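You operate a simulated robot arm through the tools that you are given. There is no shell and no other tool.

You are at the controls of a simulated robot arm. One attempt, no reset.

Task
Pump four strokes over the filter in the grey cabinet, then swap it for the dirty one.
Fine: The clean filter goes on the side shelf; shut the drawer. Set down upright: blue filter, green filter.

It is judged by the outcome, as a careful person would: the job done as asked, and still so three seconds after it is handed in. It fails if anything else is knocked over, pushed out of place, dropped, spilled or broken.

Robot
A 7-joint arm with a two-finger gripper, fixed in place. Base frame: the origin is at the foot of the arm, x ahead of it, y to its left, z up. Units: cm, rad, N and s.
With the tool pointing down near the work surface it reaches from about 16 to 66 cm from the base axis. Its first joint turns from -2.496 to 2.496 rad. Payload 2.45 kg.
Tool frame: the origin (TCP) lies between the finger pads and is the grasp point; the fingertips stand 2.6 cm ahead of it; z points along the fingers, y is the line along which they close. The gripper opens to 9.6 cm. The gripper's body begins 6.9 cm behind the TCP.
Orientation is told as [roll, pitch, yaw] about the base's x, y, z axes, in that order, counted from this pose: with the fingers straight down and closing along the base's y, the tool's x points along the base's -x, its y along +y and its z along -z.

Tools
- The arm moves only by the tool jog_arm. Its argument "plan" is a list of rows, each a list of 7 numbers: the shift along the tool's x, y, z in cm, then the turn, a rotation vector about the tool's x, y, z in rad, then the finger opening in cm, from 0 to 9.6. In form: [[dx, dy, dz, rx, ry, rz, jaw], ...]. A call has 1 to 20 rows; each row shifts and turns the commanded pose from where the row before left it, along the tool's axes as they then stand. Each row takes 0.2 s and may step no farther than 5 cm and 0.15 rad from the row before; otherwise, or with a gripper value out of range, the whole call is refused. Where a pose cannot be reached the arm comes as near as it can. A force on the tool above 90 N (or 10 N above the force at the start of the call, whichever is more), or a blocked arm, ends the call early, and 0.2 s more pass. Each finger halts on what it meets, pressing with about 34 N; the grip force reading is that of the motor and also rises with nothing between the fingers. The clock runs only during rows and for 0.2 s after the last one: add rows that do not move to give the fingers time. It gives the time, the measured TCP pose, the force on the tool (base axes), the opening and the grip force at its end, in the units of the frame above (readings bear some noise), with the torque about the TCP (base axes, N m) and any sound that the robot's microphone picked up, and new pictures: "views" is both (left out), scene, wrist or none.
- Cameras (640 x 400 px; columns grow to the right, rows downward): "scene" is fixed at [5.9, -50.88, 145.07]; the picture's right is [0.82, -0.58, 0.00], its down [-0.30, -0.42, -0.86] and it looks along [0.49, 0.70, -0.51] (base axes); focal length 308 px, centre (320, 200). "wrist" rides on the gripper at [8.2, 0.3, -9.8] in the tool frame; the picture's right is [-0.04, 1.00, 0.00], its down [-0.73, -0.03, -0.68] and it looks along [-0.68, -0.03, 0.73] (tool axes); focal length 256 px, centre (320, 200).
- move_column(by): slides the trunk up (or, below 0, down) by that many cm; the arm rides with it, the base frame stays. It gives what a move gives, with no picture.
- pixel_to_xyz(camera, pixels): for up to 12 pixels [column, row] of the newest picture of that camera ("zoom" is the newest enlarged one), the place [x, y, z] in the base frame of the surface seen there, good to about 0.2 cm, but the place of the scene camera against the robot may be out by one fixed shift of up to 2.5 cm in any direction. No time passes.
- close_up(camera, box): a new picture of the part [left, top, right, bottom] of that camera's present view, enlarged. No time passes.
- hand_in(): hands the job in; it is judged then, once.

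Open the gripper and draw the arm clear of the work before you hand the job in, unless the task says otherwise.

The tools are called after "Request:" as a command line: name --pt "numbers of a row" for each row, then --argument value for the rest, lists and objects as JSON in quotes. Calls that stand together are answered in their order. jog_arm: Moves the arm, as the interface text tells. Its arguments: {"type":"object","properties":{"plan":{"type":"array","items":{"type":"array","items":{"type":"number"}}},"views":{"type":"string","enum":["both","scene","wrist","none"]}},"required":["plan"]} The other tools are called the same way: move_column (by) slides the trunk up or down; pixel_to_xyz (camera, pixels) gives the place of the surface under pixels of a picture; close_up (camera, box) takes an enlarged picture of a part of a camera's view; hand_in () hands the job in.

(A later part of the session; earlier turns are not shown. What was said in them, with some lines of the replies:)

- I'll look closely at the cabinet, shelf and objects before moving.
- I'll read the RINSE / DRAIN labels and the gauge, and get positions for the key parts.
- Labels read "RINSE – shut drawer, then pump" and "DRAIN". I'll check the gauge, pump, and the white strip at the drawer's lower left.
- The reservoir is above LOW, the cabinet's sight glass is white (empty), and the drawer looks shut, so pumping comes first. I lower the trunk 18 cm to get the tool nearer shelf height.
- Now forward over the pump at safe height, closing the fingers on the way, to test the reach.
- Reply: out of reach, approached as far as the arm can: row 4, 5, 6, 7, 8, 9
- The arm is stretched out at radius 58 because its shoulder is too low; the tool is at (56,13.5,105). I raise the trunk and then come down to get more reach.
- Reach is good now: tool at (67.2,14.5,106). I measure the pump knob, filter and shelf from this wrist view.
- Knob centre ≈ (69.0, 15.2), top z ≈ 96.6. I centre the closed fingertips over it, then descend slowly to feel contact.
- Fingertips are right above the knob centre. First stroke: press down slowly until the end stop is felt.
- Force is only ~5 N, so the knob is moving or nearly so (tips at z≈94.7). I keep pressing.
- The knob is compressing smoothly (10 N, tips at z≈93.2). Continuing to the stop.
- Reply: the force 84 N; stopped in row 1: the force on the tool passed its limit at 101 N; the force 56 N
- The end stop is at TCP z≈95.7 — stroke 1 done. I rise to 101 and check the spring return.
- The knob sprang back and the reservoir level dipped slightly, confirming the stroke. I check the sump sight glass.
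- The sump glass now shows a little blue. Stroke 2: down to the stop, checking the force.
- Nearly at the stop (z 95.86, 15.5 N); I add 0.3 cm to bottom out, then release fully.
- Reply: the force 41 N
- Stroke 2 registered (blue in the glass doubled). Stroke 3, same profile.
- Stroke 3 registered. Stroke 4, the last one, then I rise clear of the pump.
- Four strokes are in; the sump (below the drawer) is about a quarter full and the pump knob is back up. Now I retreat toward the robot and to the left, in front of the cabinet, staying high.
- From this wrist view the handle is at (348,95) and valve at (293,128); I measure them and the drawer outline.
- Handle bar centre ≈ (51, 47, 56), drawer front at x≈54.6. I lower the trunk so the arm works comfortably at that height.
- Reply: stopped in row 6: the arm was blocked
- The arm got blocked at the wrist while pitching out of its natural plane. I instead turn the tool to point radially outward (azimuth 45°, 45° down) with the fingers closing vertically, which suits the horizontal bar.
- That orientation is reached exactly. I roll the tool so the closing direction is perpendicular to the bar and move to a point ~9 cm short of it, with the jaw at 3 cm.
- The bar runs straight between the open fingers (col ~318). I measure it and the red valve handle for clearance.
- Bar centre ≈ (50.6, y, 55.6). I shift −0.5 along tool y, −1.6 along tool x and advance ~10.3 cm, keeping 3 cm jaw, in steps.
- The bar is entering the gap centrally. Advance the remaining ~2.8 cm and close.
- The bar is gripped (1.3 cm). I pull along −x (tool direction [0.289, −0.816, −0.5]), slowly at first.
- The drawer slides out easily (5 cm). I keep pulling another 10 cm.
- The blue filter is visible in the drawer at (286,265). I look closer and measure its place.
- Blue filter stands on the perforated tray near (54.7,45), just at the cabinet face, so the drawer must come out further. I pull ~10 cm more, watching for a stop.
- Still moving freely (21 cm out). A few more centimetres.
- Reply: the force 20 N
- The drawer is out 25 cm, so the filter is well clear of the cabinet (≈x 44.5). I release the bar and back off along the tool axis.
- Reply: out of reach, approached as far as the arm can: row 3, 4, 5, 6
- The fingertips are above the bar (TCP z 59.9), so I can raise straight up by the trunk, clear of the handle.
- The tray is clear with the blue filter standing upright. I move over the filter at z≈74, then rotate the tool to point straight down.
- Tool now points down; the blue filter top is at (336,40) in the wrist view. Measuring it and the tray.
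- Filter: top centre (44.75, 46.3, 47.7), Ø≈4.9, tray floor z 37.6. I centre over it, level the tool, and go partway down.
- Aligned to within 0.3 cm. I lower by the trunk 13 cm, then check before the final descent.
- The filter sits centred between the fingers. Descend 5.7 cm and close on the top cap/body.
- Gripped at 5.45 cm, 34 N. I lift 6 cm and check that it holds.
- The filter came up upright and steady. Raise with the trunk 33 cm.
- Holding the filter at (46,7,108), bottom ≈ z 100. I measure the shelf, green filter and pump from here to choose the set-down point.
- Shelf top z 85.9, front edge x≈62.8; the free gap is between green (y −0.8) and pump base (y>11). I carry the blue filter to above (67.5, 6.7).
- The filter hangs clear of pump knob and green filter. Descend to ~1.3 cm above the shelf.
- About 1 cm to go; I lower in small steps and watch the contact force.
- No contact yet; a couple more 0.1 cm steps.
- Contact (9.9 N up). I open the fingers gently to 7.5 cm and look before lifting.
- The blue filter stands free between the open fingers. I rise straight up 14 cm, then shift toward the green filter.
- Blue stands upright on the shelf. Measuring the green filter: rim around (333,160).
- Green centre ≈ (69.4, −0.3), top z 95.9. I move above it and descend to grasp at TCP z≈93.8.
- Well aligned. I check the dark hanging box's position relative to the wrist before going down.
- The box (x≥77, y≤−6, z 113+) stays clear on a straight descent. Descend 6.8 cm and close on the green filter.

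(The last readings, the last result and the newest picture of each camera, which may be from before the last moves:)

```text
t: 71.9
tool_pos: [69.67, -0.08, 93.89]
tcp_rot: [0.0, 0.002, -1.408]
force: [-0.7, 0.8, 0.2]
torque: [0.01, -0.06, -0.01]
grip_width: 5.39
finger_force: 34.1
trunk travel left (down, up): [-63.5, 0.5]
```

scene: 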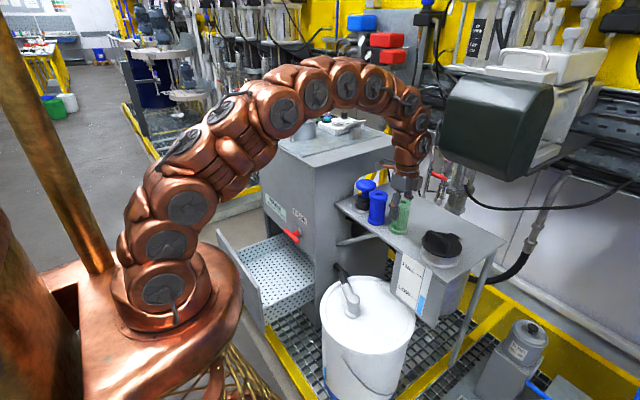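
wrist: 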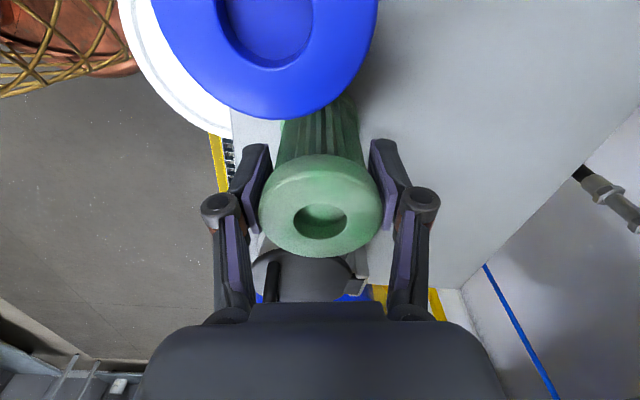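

Gripped (5.39 cm, 34 N). Lift straight up 14.5 cm.

Request:
jog_arm --pt "0 0 -1 0 0 0 3.5" --pt "0 0 -2.5 0 0 0 3.5" --pt "0 0 -3 0 0 0 3.5" --pt "0 0 -4 0 0 0 3.5" --pt "0 0 -4 0 0 0 3.5" --pt "0 0 0 0 0 0 3.5"

```text
t: 73.3
tool_pos: [69.58, -0.31, 108.58]
tcp_rot: [0.001, 0.001, -1.409]
force: [-1.0, -0.5, 0.0]
torque: [0.0, -0.01, 0.0]
grip_width: 5.4
finger_force: 33.4
trunk travel left (down, up): [-63.5, 0.5]
```

scene: 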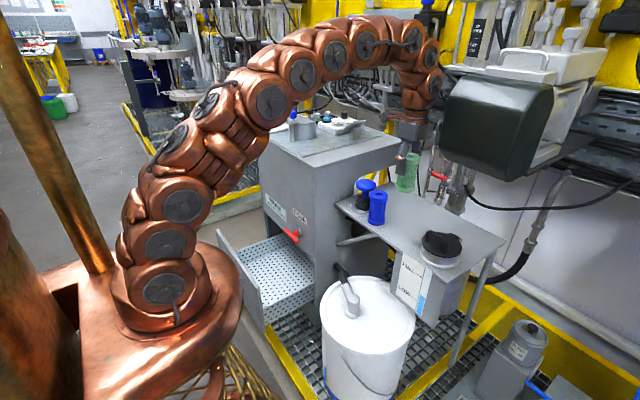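
wrist: 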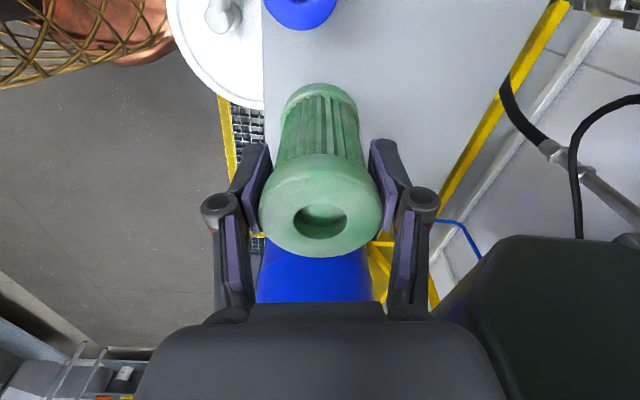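

Green is up and clear. I pull back from the shelf and swing left in front of the cabinet at z≈108, over the open drawer.

Request:
jog_arm --pt "0.58 -3.55 0 0 0 0 3.5" --pt "0.58 -3.55 0 0 0 0 3.5" --pt "0.58 -3.55 0 0 0 0 3.5" --pt "0.58 -3.55 0 0 0 0 3.5" --pt "0.58 -3.55 0 0 0 0 3.5" --pt "0.58 -3.55 0 0 0 0 3.5" --pt "0.58 -3.55 0 0 0 0 3.5" --pt "3.85 0.62 0 0 0 0 3.5" --pt "3.85 0.62 0 0 0 0 3.5" --pt "3.85 0.62 0 0 0 0 3.5" --pt "3.85 0.62 0 0 0 0 3.5" --pt "3.85 0.62 0 0 0 0 3.5" --pt "3.85 0.62 0 0 0 0 3.5" --pt "3.85 0.62 0 0 0 0 3.5" --pt "3.85 0.62 0 0 0 0 3.5" --pt "3.85 0.62 0 0 0 0 3.5" --pt "3.85 0.62 0 0 0 0 3.5" --pt "3.85 0.62 0 0 0 0 3.5" --pt "0 0 0 0 0 0 3.5"

```text
t: 77.3
tool_pos: [44.2, 42.98, 108.45]
tcp_rot: [0.001, 0.003, -1.411]
force: [-0.1, 0.7, -0.8]
torque: [0.0, 0.01, 0.0]
grip_width: 5.4
finger_force: 34.0
trunk travel left (down, up): [-63.5, 0.5]
```

scene: 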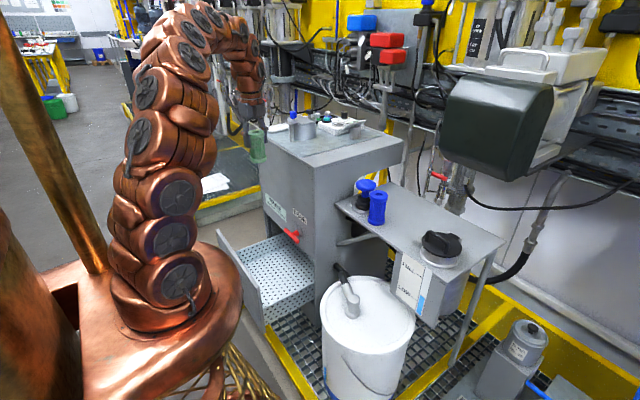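
wrist: 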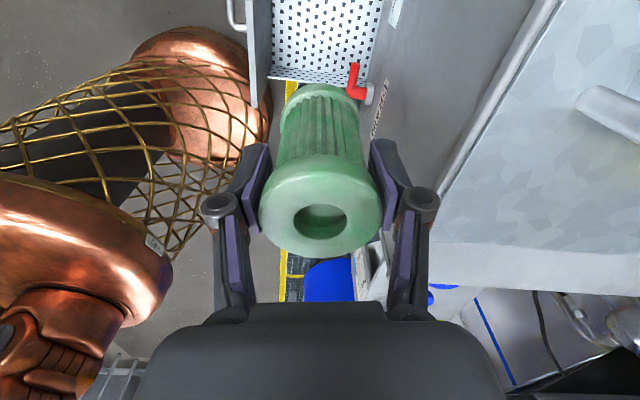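

Next to (44.4, 46.3) and down to z≈84 as on the way up.

Request:
jog_arm --pt "3.26 0.73 0 0 0 0 3.5" --pt "0 0 4 0 0 0 3.5" --pt "0 0 4 0 0 0 3.5" --pt "0 0 4 0 0 0 3.5" --pt "0 0 4 0 0 0 3.5" --pt "0 0 4 0 0 0 3.5" --pt "0 0 4 0 0 0 3.5" --pt "0 0 0 0 0 0 3.5"

Request:
pixel_to_xyz --camera "wrist" --pixels '[[250, 60], [390, 60], [300, 60], [320, 120], [400, 110]]'

```text
t: 79.1
tool_pos: [44.54, 46.09, 84.49]
tcp_rot: [0.0, 0.001, -1.406]
force: [0.3, 0.4, -0.4]
torque: [0.02, -0.01, -0.02]
grip_width: 5.42
finger_force: 33.9
trunk travel left (down, up): [-63.5, 0.5]
```

scene: 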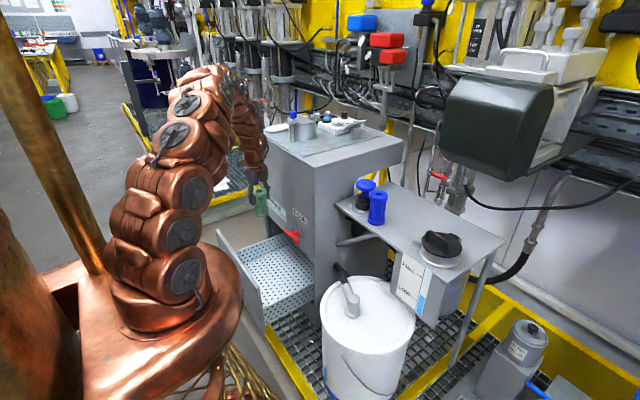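
wrist: 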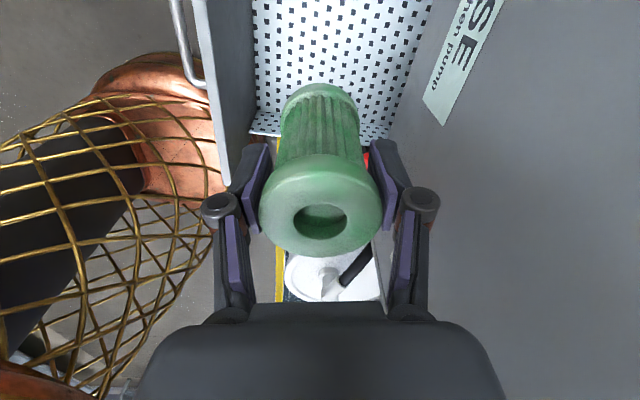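

```text
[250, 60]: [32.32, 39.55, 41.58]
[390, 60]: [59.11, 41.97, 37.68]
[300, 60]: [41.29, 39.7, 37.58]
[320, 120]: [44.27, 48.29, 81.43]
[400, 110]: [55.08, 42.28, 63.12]
```

Same pose as before over the tray (44.5, 46.1). Lower the trunk 32.5 cm, leaving ~6 cm.

Request:
move_column --by -32.5

Request:
jog_arm --pt "0 0 2 0 0 0 3.5" --pt "0 0 2 0 0 0 3.5" --pt "0 0 1 0 0 0 3.5" --pt "0 0 0 0 0 0 3.5"

```text
t: 82.3
tool_pos: [44.47, 46.15, 51.9]
tcp_rot: [0.001, 0.002, -1.409]
force: [0.4, 0.2, -0.3]
torque: [0.01, 0.02, -0.02]
grip_width: 5.41
finger_force: 34.1
trunk travel left (down, up): [-31.0, 33.0]
```

```text
t: 83.3
tool_pos: [44.68, 46.15, 47.01]
tcp_rot: [-0.002, 0.002, -1.406]
force: [-0.5, -0.5, -0.7]
torque: [0.03, -0.02, -0.02]
grip_width: 5.42
finger_force: 34.0
trunk travel left (down, up): [-31.0, 33.0]
```

scene: 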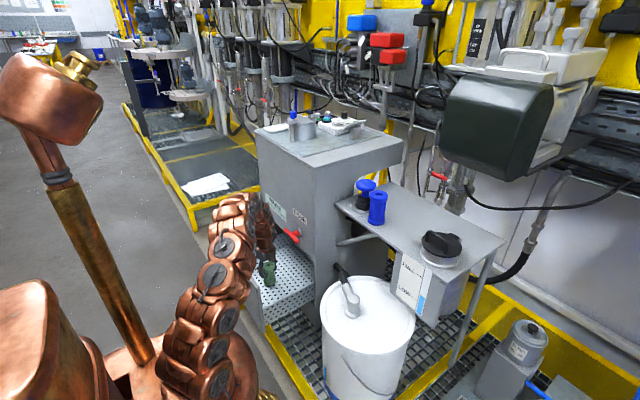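
wrist: 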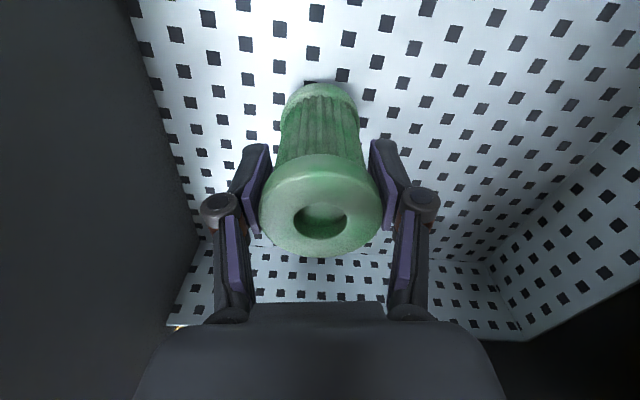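

Roughly 1.3 cm above the tray floor. Lowering in small steps until contact.

Request:
jog_arm --pt "0 0 0.5 0 0 0 3.5" --pt "0 0 0.4 0 0 0 3.5" --pt "0 0 0.2 0 0 0 3.5" --views "none"

Request:
jog_arm --pt "0 0 0.15 0 0 0 3.5" --views "none"

Request:
jog_arm --pt "0 0 0.12 0 0 0 3.5" --views "none"

```text
t: 84.1
tool_pos: [44.56, 46.29, 45.96]
tcp_rot: [0.003, 0.002, -1.409]
force: [0.2, 0.1, -0.3]
torque: [0.0, -0.01, 0.0]
grip_width: 5.4
finger_force: 34.0
trunk travel left (down, up): [-31.0, 33.0]
```

```text
t: 84.5
tool_pos: [44.55, 46.25, 45.69]
tcp_rot: [-0.001, 0.002, -1.409]
force: [-0.2, -0.5, -1.5]
torque: [0.03, -0.02, 0.01]
grip_width: 5.4
finger_force: 33.6
trunk travel left (down, up): [-31.0, 33.0]
```

```text
t: 84.9
tool_pos: [44.48, 46.25, 45.74]
tcp_rot: [0.001, 0.002, -1.411]
force: [-0.4, 0.4, -1.1]
torque: [0.02, -0.01, 0.02]
grip_width: 5.39
finger_force: 33.7
trunk travel left (down, up): [-31.0, 33.0]
```

Still no contact; two more 0.12 cm steps.

Request:
jog_arm --pt "0 0 0.12 0 0 0 3.5" --views "none"

Request:
jog_arm --pt "0 0 0.1 0 0 0 3.5" --views "none"

```text
t: 85.3
tool_pos: [44.42, 46.28, 45.49]
tcp_rot: [0.0, 0.002, -1.412]
force: [0.2, -0.5, -0.1]
torque: [0.01, -0.01, -0.02]
grip_width: 5.4
finger_force: 34.4
trunk travel left (down, up): [-31.0, 33.0]
```

```text
t: 85.7
tool_pos: [44.54, 46.14, 45.55]
tcp_rot: [0.002, 0.002, -1.41]
force: [-0.3, -1.3, 9.8]
torque: [-0.21, -0.05, 0.0]
grip_width: 5.43
finger_force: 33.7
trunk travel left (down, up): [-31.0, 33.0]
```

Contact (≈10 N up). I open the fingers gently and then rise a little.

Request:
jog_arm --pt "0 0 0 0 0 0 5.6" --pt "0 0 0 0 0 0 6.2" --pt "0 0 0 0 0 0 7" --pt "0 0 0 0 0 0 7.8" --pt "0 0 0 0 0 0 7.8" --pt "0 0 -1 0 0 0 7.8" --pt "0 0 -2 0 0 0 7.8" --pt "0 0 -3 0 0 0 7.8" --pt "0 0 0 0 0 0 7.8"

```text
t: 87.7
tool_pos: [44.53, 46.17, 51.51]
tcp_rot: [0.001, 0.003, -1.407]
force: [0.2, 0.1, -0.1]
torque: [0.0, -0.02, 0.02]
grip_width: 7.8
finger_force: 0.0
trunk travel left (down, up): [-31.0, 33.0]
```

scene: 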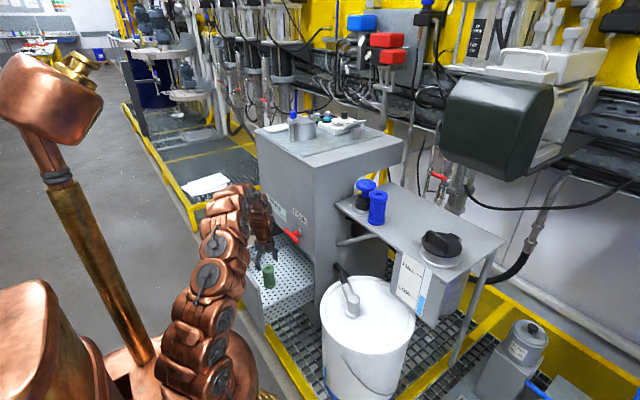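
wrist: 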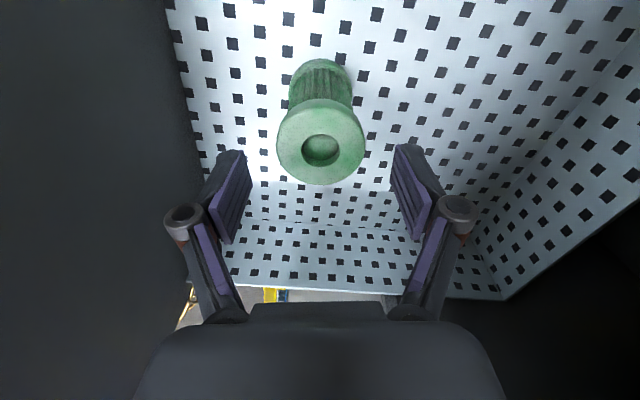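

Green stands upright in the tray. Now I retrace my path: trunk up 12.5, then jog up to z≈74 above the drawer.

Request:
move_column --by 12.5

Request:
jog_arm --pt "0 0 -4 0 0 0 6" --pt "0 0 -4 0 0 0 4" --pt "-0.36 -1.22 -2 0 0 0 3.2" --pt "-0.36 -1.22 0 0 0 0 3.2" --pt "0 0 0 -0.1068 0.0755 0 3.2" --pt "0 0 0 -0.1068 0.0755 0 3.2" --pt "0 0 0 -0.1068 0.0755 0 3.2" --pt "0 0 0 -0.1068 0.0755 0 3.2" --pt "0 0 0 -0.1068 0.0755 0 3.2" --pt "0 0 0 -0.1068 0.0755 0 3.2" --pt "0 0 0 0 0 0 3.2"

```text
t: 89.2
tool_pos: [44.41, 46.24, 64.08]
tcp_rot: [0.0, 0.001, -1.41]
force: [-0.4, 0.3, -0.1]
torque: [0.02, 0.01, -0.02]
grip_width: 7.81
finger_force: 0.0
trunk travel left (down, up): [-43.5, 20.5]
```

```text
t: 91.6
tool_pos: [42.06, 45.11, 74.03]
tcp_rot: [0.685, 0.422, -1.257]
force: [0.5, -1.0, -1.1]
torque: [-0.01, -0.02, 0.03]
grip_width: 3.18
finger_force: 0.1
trunk travel left (down, up): [-43.5, 20.5]
```

scene: 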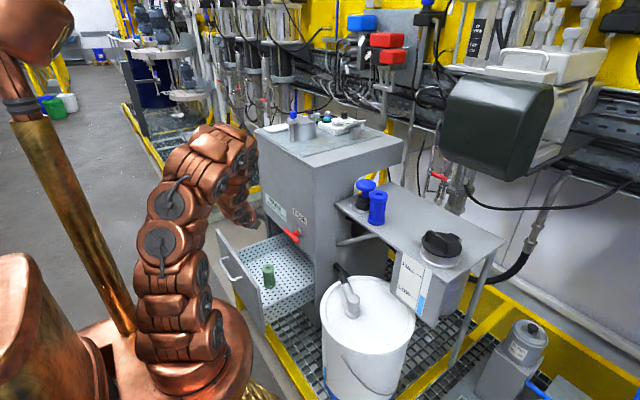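
wrist: 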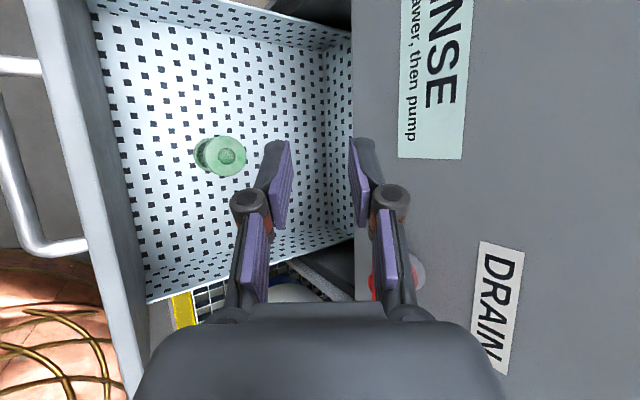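

Green filter stands in the tray at (225,157). I measure the handle bar and drawer panel now.

Request:
pixel_to_xyz --camera "wrist" --pixels '[[5, 130], [15, 170], [40, 240], [70, 248], [90, 200], [80, 120], [20, 68], [226, 155]]'

```text
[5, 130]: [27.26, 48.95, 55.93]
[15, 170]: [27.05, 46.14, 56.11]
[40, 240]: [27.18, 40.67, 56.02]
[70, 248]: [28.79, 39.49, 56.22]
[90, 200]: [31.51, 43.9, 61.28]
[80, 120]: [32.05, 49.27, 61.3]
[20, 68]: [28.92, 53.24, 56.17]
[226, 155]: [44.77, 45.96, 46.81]
```

Bar now at x≈26.8, panel outer face ≈31, top z 61.3. I'll first push on the panel above the bar with closed fingertips; move back to x≈27 at z 74.

Request:
jog_arm --pt "1.03 -2.46 -1.42 0 0 0 2" --pt "1.03 -2.46 -1.42 0 0 0 1" --pt "1.03 -2.46 -1.42 0 0 0 0" --pt "1.03 -2.46 -1.42 0 0 0 0" --pt "1.03 -2.46 -1.42 0 0 0 0" --pt "0 0 0 0 0 0 0"

```text
t: 93.0
tool_pos: [26.97, 46.19, 74.1]
tcp_rot: [0.686, 0.421, -1.257]
force: [0.0, -1.1, 0.1]
torque: [-0.03, 0.01, 0.02]
grip_width: 0.01
finger_force: 28.1
trunk travel left (down, up): [-43.5, 20.5]
```

scene: 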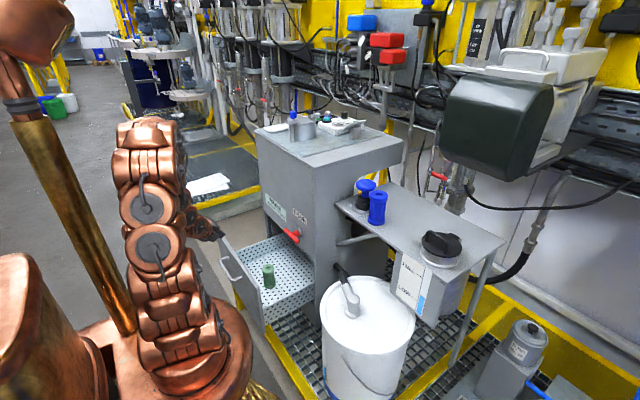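
wrist: 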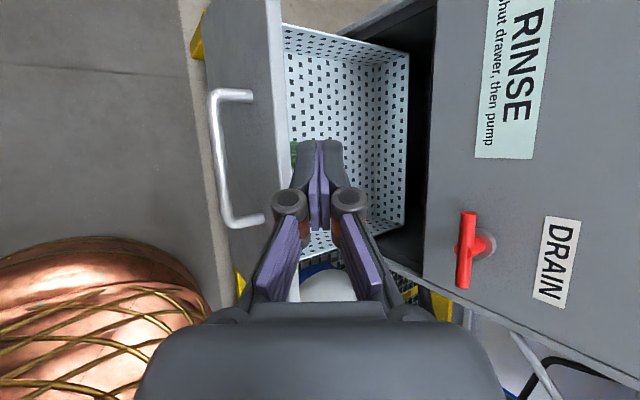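

I measure panel and bar from this view before lowering in front of the panel.

Request:
pixel_to_xyz --camera "wrist" --pixels '[[215, 120], [219, 160], [225, 200], [265, 160], [272, 140], [245, 130], [278, 120], [255, 180]]'

```text
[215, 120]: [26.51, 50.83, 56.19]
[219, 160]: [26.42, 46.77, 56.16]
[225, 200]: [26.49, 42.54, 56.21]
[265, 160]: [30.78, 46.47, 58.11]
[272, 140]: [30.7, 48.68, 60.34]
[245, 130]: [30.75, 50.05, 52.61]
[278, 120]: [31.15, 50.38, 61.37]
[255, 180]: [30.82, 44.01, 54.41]
```

Panel face x=30.75, bar top z 56.2. Lower the trunk 13.8 cm so the tips face the panel's upper band (z≈58.5).

Request:
move_column --by -13.8

Request:
jog_arm --pt "-0.29 0.816 0.5 0 0 0 0" --pt "-0.145 0.408 0.25 0 0 0 0" --pt "0 0 0 0 0 0 0"

```text
t: 94.7
tool_pos: [27.1, 46.32, 60.28]
tcp_rot: [0.685, 0.42, -1.256]
force: [0.4, 0.0, -0.1]
torque: [0.01, 0.0, 0.01]
grip_width: 0.0
finger_force: 28.8
trunk travel left (down, up): [-29.7, 34.3]
```

```text
t: 95.5
tool_pos: [28.63, 46.35, 60.38]
tcp_rot: [0.686, 0.421, -1.257]
force: [-0.5, 1.8, 0.1]
torque: [0.02, -0.01, 0.01]
grip_width: 0.01
finger_force: 28.4
trunk travel left (down, up): [-29.7, 34.3]
```

scene: 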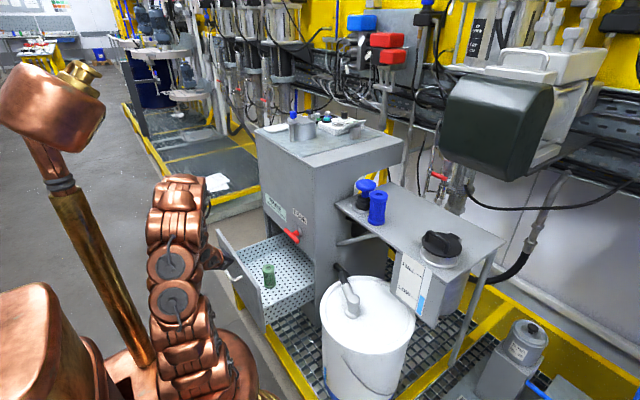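
wrist: 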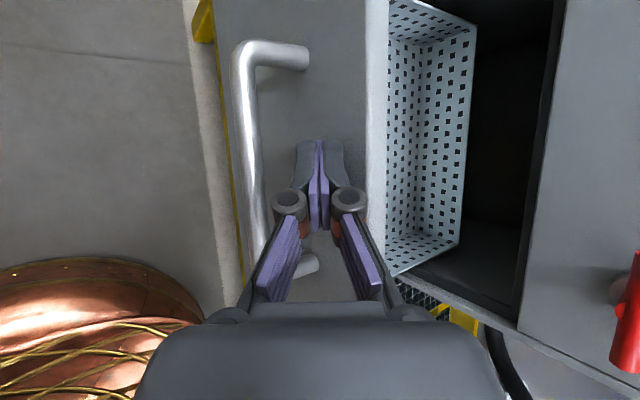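

The fingertips face the panel above the bar. Push +x gently, 0.8 cm per row.

Request:
jog_arm --pt "-0.116 0.326 0.2 0 0 0 0" --pt "-0.174 0.49 0.3 0 0 0 0" --pt "-0.231 0.653 0.4 0 0 0 0" --pt "-0.231 0.653 0.4 0 0 0 0" --pt "-0.231 0.653 0.4 0 0 0 0" --pt "-0.231 0.653 0.4 0 0 0 0" --pt "-0.231 0.653 0.4 0 0 0 0" --pt "-0.231 0.653 0.4 0 0 0 0" --pt "-0.174 0.49 0.3 0 0 0 0" --pt "-0.116 0.326 0.2 0 0 0 0"

```text
t: 97.7
tool_pos: [35.38, 46.06, 60.57]
tcp_rot: [0.684, 0.42, -1.255]
force: [-0.9, 0.0, -0.1]
torque: [-0.01, -0.02, -0.02]
grip_width: 0.0
finger_force: 28.0
trunk travel left (down, up): [-29.7, 34.3]
```

scene: 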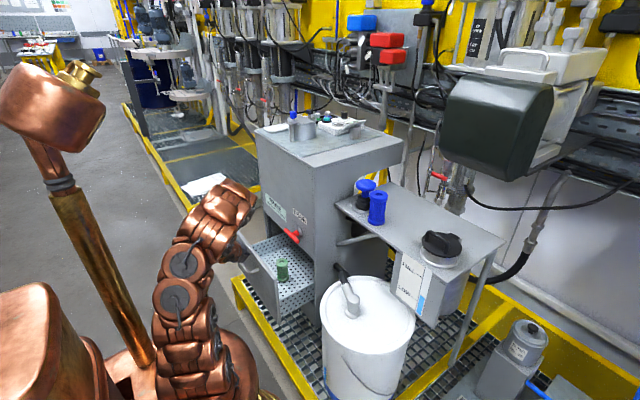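
wrist: 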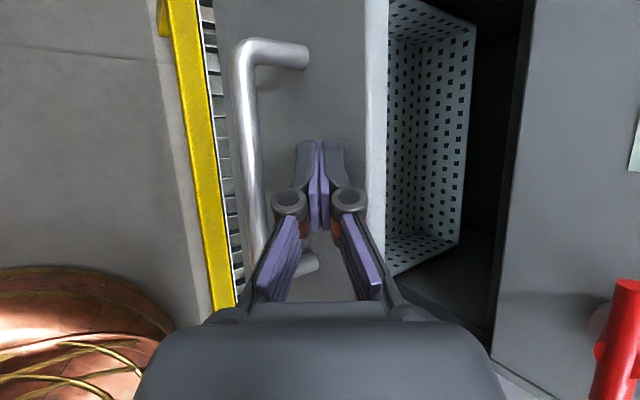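

The drawer moved ~7 cm with the filter steady. The valve handle would come close to the gripper body later, so I back off slightly and shift 5 cm to +y along the panel.

Request:
jog_arm --pt "0.29 -0.816 -0.5 0 0 0 0" --pt "2.17 0 1.25 0 0 0 0" --pt "2.17 0 1.25 0 0 0 0" --pt "-0.145 0.408 0.25 0 0 0 0" --pt "-0.145 0.408 0.25 0 0 0 0" --pt "0 0 0 0 0 0 0" --views "wrist"

Request:
pixel_to_xyz --camera "wrist" --pixels '[[345, 60], [300, 30], [600, 330], [610, 380], [250, 150], [375, 100]]'

```text
t: 99.1
tool_pos: [35.27, 50.98, 60.4]
tcp_rot: [0.685, 0.421, -1.257]
force: [-0.6, -0.2, 0.5]
torque: [0.0, 0.0, 0.02]
grip_width: 0.0
finger_force: 28.4
trunk travel left (down, up): [-29.7, 34.3]
```

wrist: 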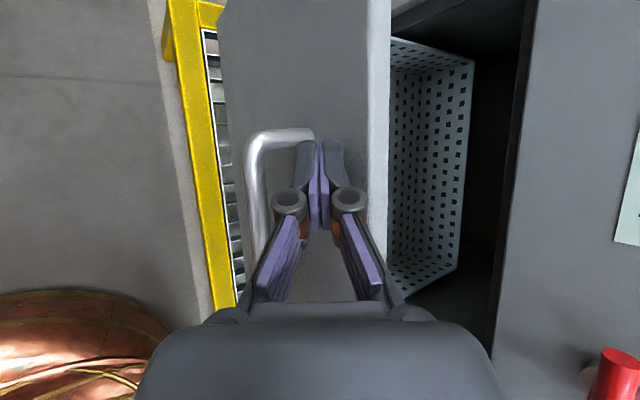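

```text
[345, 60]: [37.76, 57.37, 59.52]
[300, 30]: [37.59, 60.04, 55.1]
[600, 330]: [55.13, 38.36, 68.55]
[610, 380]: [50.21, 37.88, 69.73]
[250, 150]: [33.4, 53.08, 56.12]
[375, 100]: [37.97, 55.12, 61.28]
```

Panel face is at x=37.6, 17 cm to go. Push another ~8 cm.

Request:
jog_arm --pt "-0.116 0.326 0.2 0 0 0 0" --pt "-0.174 0.49 0.3 0 0 0 0" --pt "-0.231 0.653 0.4 0 0 0 0" --pt "-0.231 0.653 0.4 0 0 0 0" --pt "-0.231 0.653 0.4 0 0 0 0" --pt "-0.231 0.653 0.4 0 0 0 0" --pt "-0.231 0.653 0.4 0 0 0 0" --pt "-0.231 0.653 0.4 0 0 0 0" --pt "-0.231 0.653 0.4 0 0 0 0" --pt "-0.231 0.653 0.4 0 0 0 0" --pt "-0.174 0.49 0.3 0 0 0 0" --pt "-0.116 0.326 0.2 0 0 0 0"

Request:
pixel_to_xyz --camera "wrist" --pixels '[[345, 60], [300, 30], [375, 100]]'

Request:
close_up --camera "scene" --box '[200, 200, 340, 320]'

```text
t: 101.7
tool_pos: [43.79, 51.16, 60.34]
tcp_rot: [0.686, 0.421, -1.258]
force: [-2.0, 0.5, 1.2]
torque: [0.0, 0.01, 0.0]
grip_width: 0.0
finger_force: 28.5
trunk travel left (down, up): [-29.7, 34.3]
```

scene: 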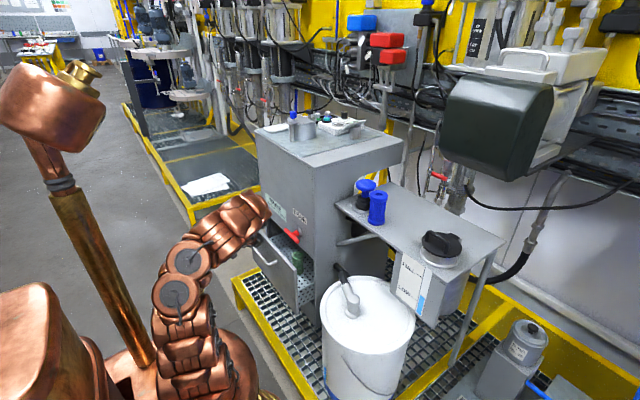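
wrist: 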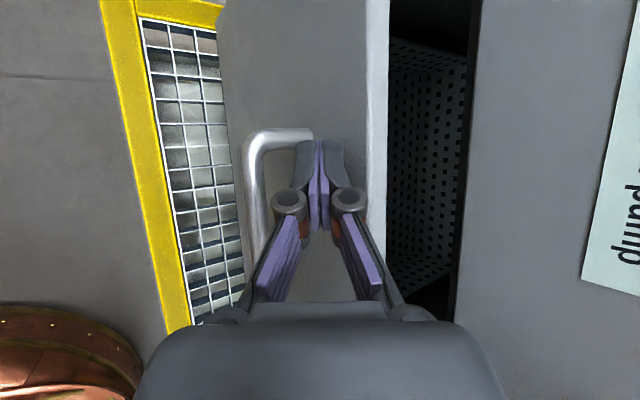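

```text
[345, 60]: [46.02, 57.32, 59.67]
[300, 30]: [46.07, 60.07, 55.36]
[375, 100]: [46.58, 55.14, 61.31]
```

```text
3.33 times, centred on (270, 260) of scene
```

zoom: 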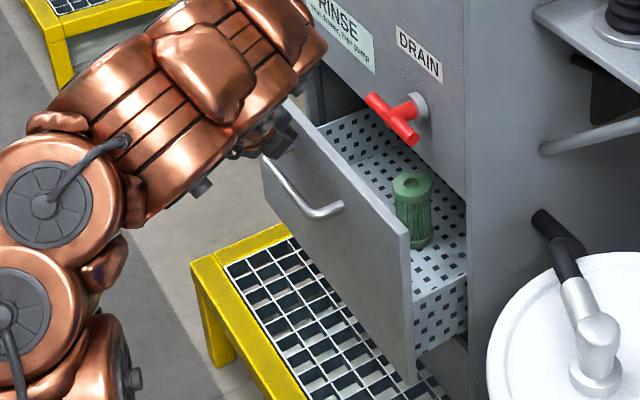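

Panel at x=46.05, filter still upright. I shift 3 cm further to +y for extra clearance from the valve, then push toward closed.

Request:
jog_arm --pt "0.29 -0.816 -0.5 0 0 0 0" --pt "1.3 0 0.75 0 0 0 0" --pt "1.3 0 0.75 0 0 0 0" --pt "-0.145 0.408 0.25 0 0 0 0" --pt "-0.145 0.408 0.25 0 0 0 0" --pt "-0.174 0.49 0.3 0 0 0 0" --pt "-0.231 0.653 0.4 0 0 0 0" --pt "-0.231 0.653 0.4 0 0 0 0" --pt "-0.231 0.653 0.4 0 0 0 0" --pt "-0.231 0.653 0.4 0 0 0 0" --pt "-0.174 0.49 0.3 0 0 0 0" --pt "-0.116 0.326 0.2 0 0 0 0"

Request:
pixel_to_xyz --camera "wrist" --pixels '[[345, 60], [300, 30], [375, 100], [450, 100], [500, 350]]'

Request:
close_up --camera "scene" --box '[200, 200, 340, 320]'

```text
t: 104.3
tool_pos: [48.59, 54.04, 60.45]
tcp_rot: [0.684, 0.422, -1.257]
force: [-1.5, 1.1, -1.7]
torque: [0.04, 0.02, 0.02]
grip_width: 0.01
finger_force: 28.7
trunk travel left (down, up): [-29.7, 34.3]
```

scene: 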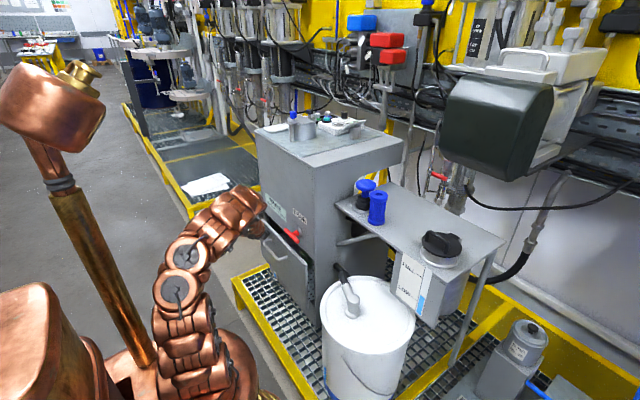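
wrist: 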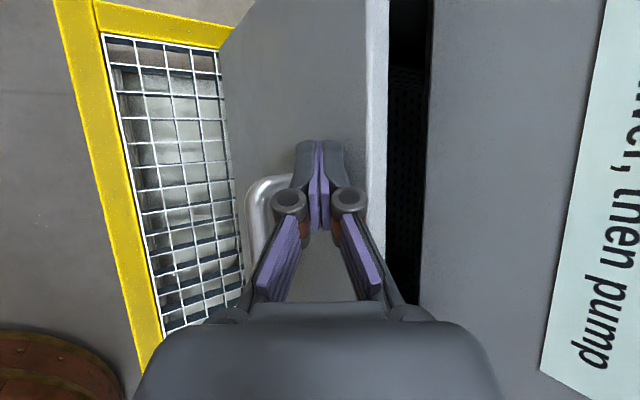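

```text
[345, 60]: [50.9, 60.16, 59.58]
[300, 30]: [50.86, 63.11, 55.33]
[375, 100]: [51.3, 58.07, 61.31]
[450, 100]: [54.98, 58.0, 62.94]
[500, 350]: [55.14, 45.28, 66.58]
```

```text
3.33 times, centred on (270, 260) of scene
```

zoom: 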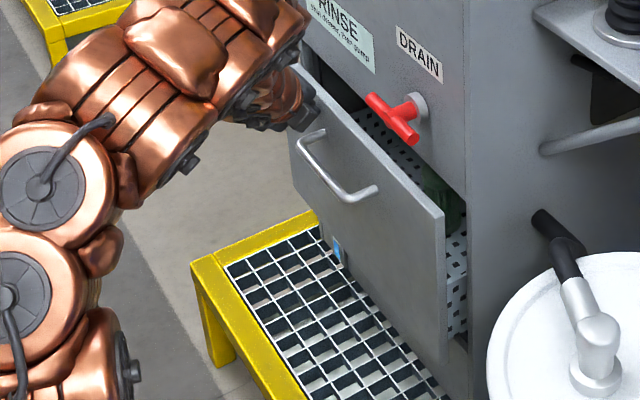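

Panel at 50.9; ~3.7 cm left. Push on gently, ending with small steps.

Request:
jog_arm --pt "-0.174 0.49 0.3 0 0 0 0" --pt "-0.174 0.49 0.3 0 0 0 0" --pt "-0.174 0.49 0.3 0 0 0 0" --pt "-0.145 0.408 0.25 0 0 0 0" --pt "-0.116 0.326 0.2 0 0 0 0" --pt "-0.116 0.326 0.2 0 0 0 0"

Request:
pixel_to_xyz --camera "wrist" --pixels '[[345, 60], [300, 30], [375, 100], [450, 100], [500, 350]]'

```text
t: 105.7
tool_pos: [51.71, 54.14, 60.47]
tcp_rot: [0.686, 0.419, -1.257]
force: [0.1, 0.5, 0.4]
torque: [-0.02, 0.02, 0.0]
grip_width: 0.03
finger_force: 28.6
trunk travel left (down, up): [-29.7, 34.3]
```

scene: 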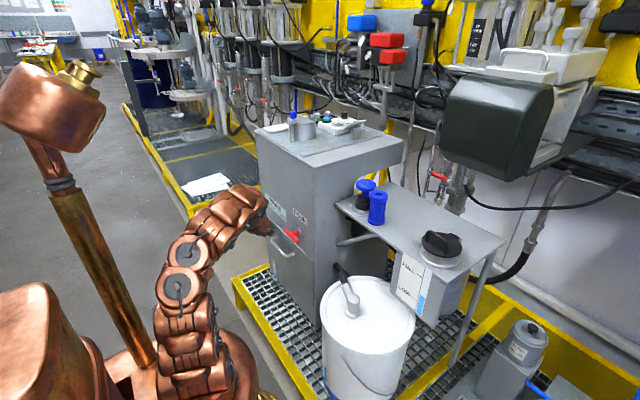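
wrist: 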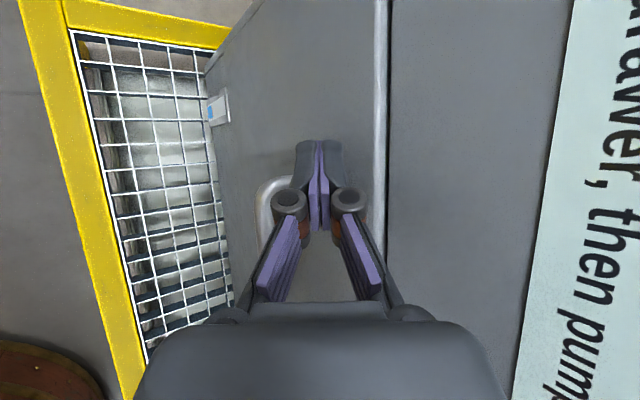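

```text
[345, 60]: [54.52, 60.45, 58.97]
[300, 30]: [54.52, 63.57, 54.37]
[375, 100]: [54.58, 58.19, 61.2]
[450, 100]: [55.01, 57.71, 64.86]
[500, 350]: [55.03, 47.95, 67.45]
```

The drawer reads 54.5 (it was 54.55–54.6 when shut). I press a little more to feel the closed stop.

Request:
jog_arm --pt "-0.116 0.326 0.2 0 0 0 0" --pt "-0.087 0.245 0.15 0 0 0 0" --views "none"

Request:
jog_arm --pt "-0.058 0.163 0.1 0 0 0 0" --views "wrist"

Request:
pixel_to_xyz --camera "wrist" --pixels '[[345, 60], [300, 30], [375, 100], [450, 100]]'

```text
t: 106.3
tool_pos: [52.34, 54.14, 60.33]
tcp_rot: [0.683, 0.423, -1.258]
force: [-9.1, -4.4, 1.2]
torque: [-0.05, 0.07, -0.09]
grip_width: 0.0
finger_force: 27.9
trunk travel left (down, up): [-29.7, 34.3]
```

```text
t: 106.7
tool_pos: [52.26, 54.21, 60.35]
tcp_rot: [0.684, 0.422, -1.257]
force: [-24.6, -12.4, 4.2]
torque: [-0.2, 0.24, -0.24]
grip_width: 0.02
finger_force: 28.0
trunk travel left (down, up): [-29.7, 34.3]
```

wrist: 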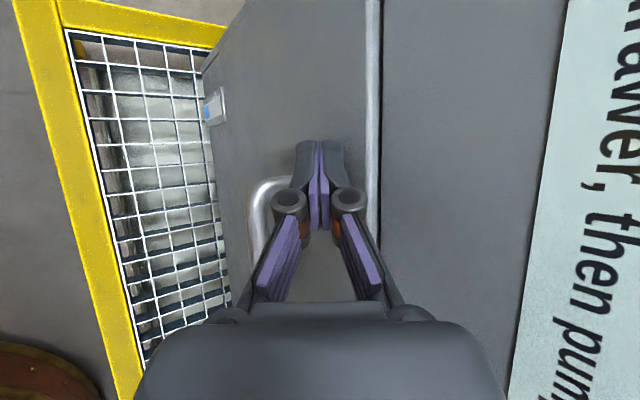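

```text
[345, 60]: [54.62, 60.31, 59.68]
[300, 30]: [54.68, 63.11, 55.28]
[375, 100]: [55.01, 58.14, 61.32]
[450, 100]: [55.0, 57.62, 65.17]
```

Firm stop at −25 N; panel at 54.65, so the drawer is shut. I back away from the drawer and raise the arm clear.

Request:
jog_arm --pt "0.29 -0.816 -0.5 0 0 0 0" --pt "0.58 -1.63 -1.0 0 0 0 0" --pt "0.58 -1.63 -1.0 0 0 0 0" --pt "0.58 -1.63 -1.0 0 0 0 0" --pt "0.58 -1.63 -1.0 0 0 0 0" --pt "0.58 -1.63 -1.0 0 0 0 0" --pt "0 0 0 0 0 0 0"

Request:
move_column --by 15

```text
t: 108.3
tool_pos: [41.42, 53.94, 60.48]
tcp_rot: [0.686, 0.422, -1.257]
force: [-0.6, 0.2, 1.1]
torque: [0.03, 0.01, 0.02]
grip_width: 0.0
finger_force: 28.5
trunk travel left (down, up): [-29.7, 34.3]
```

scene: 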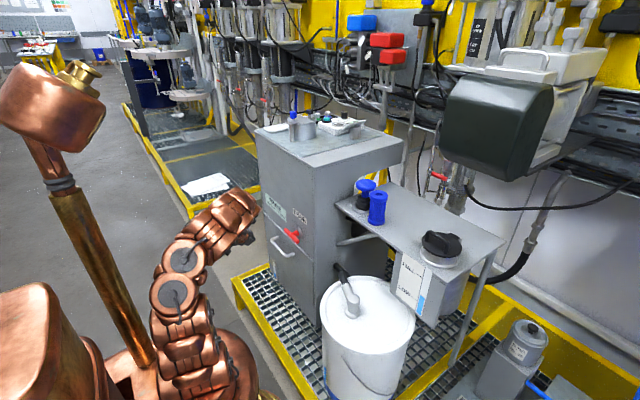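
wrist: 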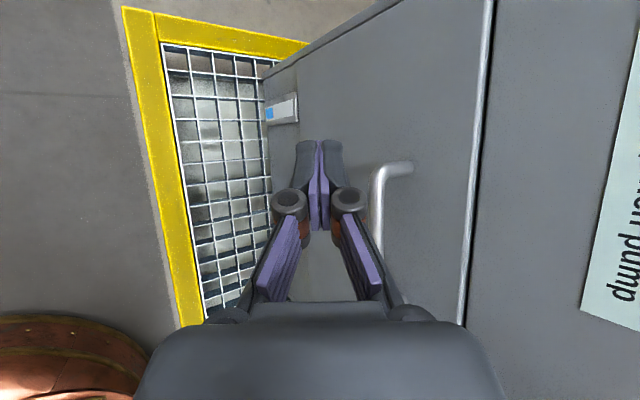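

```text
t: 110.0
tool_pos: [41.44, 54.01, 75.43]
tcp_rot: [0.687, 0.421, -1.257]
force: [-0.2, 0.0, 0.6]
torque: [-0.01, -0.02, -0.02]
grip_width: 0.01
finger_force: 28.7
trunk travel left (down, up): [-44.7, 19.3]
```

The drawer is flush and the arm is clear. I open the gripper and inspect the drawer seam, valve, pump, shelf and sump glass before handing in.

Request:
jog_arm --pt "0 0 -1 0 0 0 3" --pt "0 0 -1 0 0 0 6" --pt "0 0 -1 0 0 0 8" --pt "0 0 0 0 0 0 8"

Request:
close_up --camera "scene" --box '[240, 180, 340, 300]'

Request:
close_up --camera "scene" --box '[320, 160, 480, 330]'

Request:
close_up --camera "scene" --box '[270, 250, 310, 285]'

Request:
close_up --camera "scene" --box '[240, 100, 400, 200]'

```text
t: 111.0
tool_pos: [39.93, 52.6, 77.65]
tcp_rot: [0.685, 0.421, -1.26]
force: [0.9, -1.0, -0.4]
torque: [-0.03, -0.04, -0.01]
grip_width: 7.98
finger_force: 0.1
trunk travel left (down, up): [-44.7, 19.3]
```

scene: 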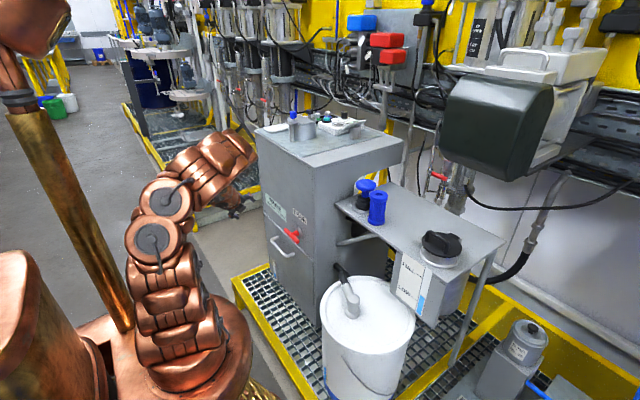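
wrist: 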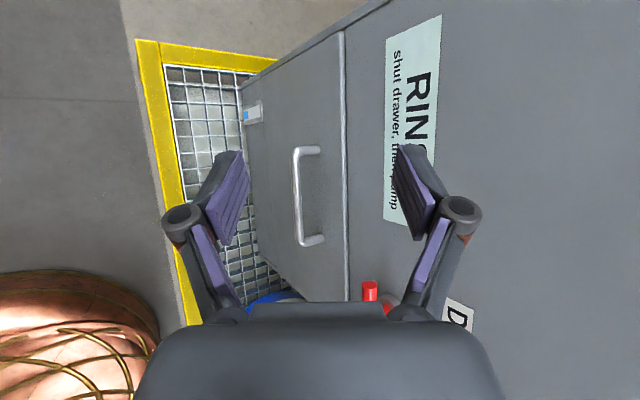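

```text
3.33 times, centred on (290, 240) of scene
```

zoom: 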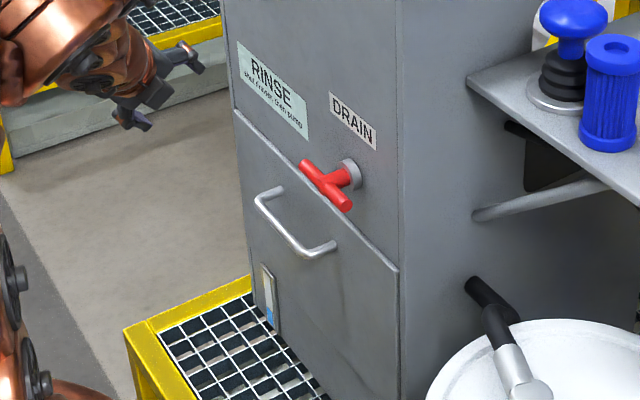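

```text
2.35 times, centred on (400, 245) of scene
```

zoom: 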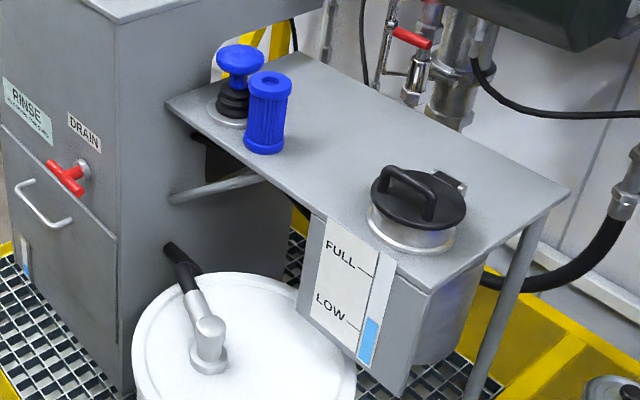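

```text
11.43 times, centred on (290, 268) of scene
```

zoom: 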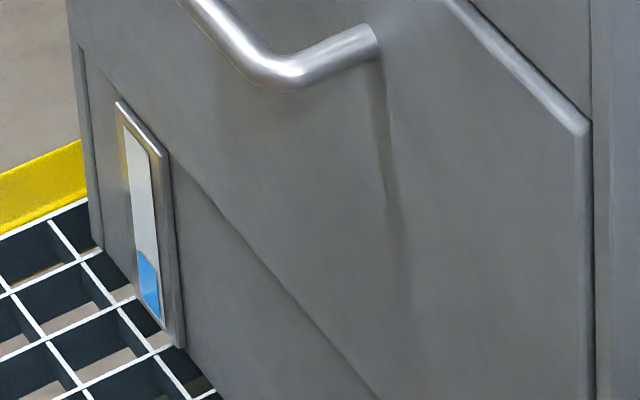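

```text
4.00 times, centred on (320, 150) of scene
```

zoom: 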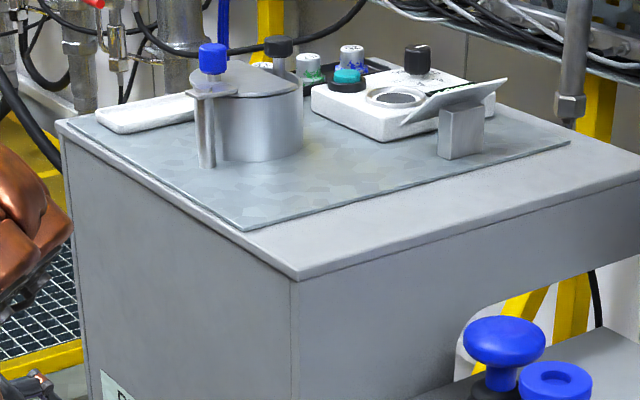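

Everything checks out. The drawer is shut flush with green inside, blue stands upright on the side shelf, and the pump, valve and cabinet-top items are untouched. The gripper is open and clear, so I hand in.

Request:
hand_in

```text
The job is handed in.
```

I pumped four full strokes over the blue filter and swapped it for the dirty green one. The job is handed in.

- **Pumping:** each stroke went to the end stop and sprang back. The cabinet's sight glass rose a little with each one and is now about a quarter full. The reservoir gauge still reads just above LOW.
- **Filters:** the clean blue filter stands upright on the side shelf, between the pump and where the green one stood. The green filter was set upright in the drawer where the blue one had been. It was upright when I last saw it, just before the drawer closed.
- **Drawer:** it is shut against its stop and sits flush with the cabinet, as it did at the start.

I left the drain valve alone, so the rinse water is still in the bottom of the cabinet. Nothing else was knocked or moved, and the arm is clear with the gripper open.
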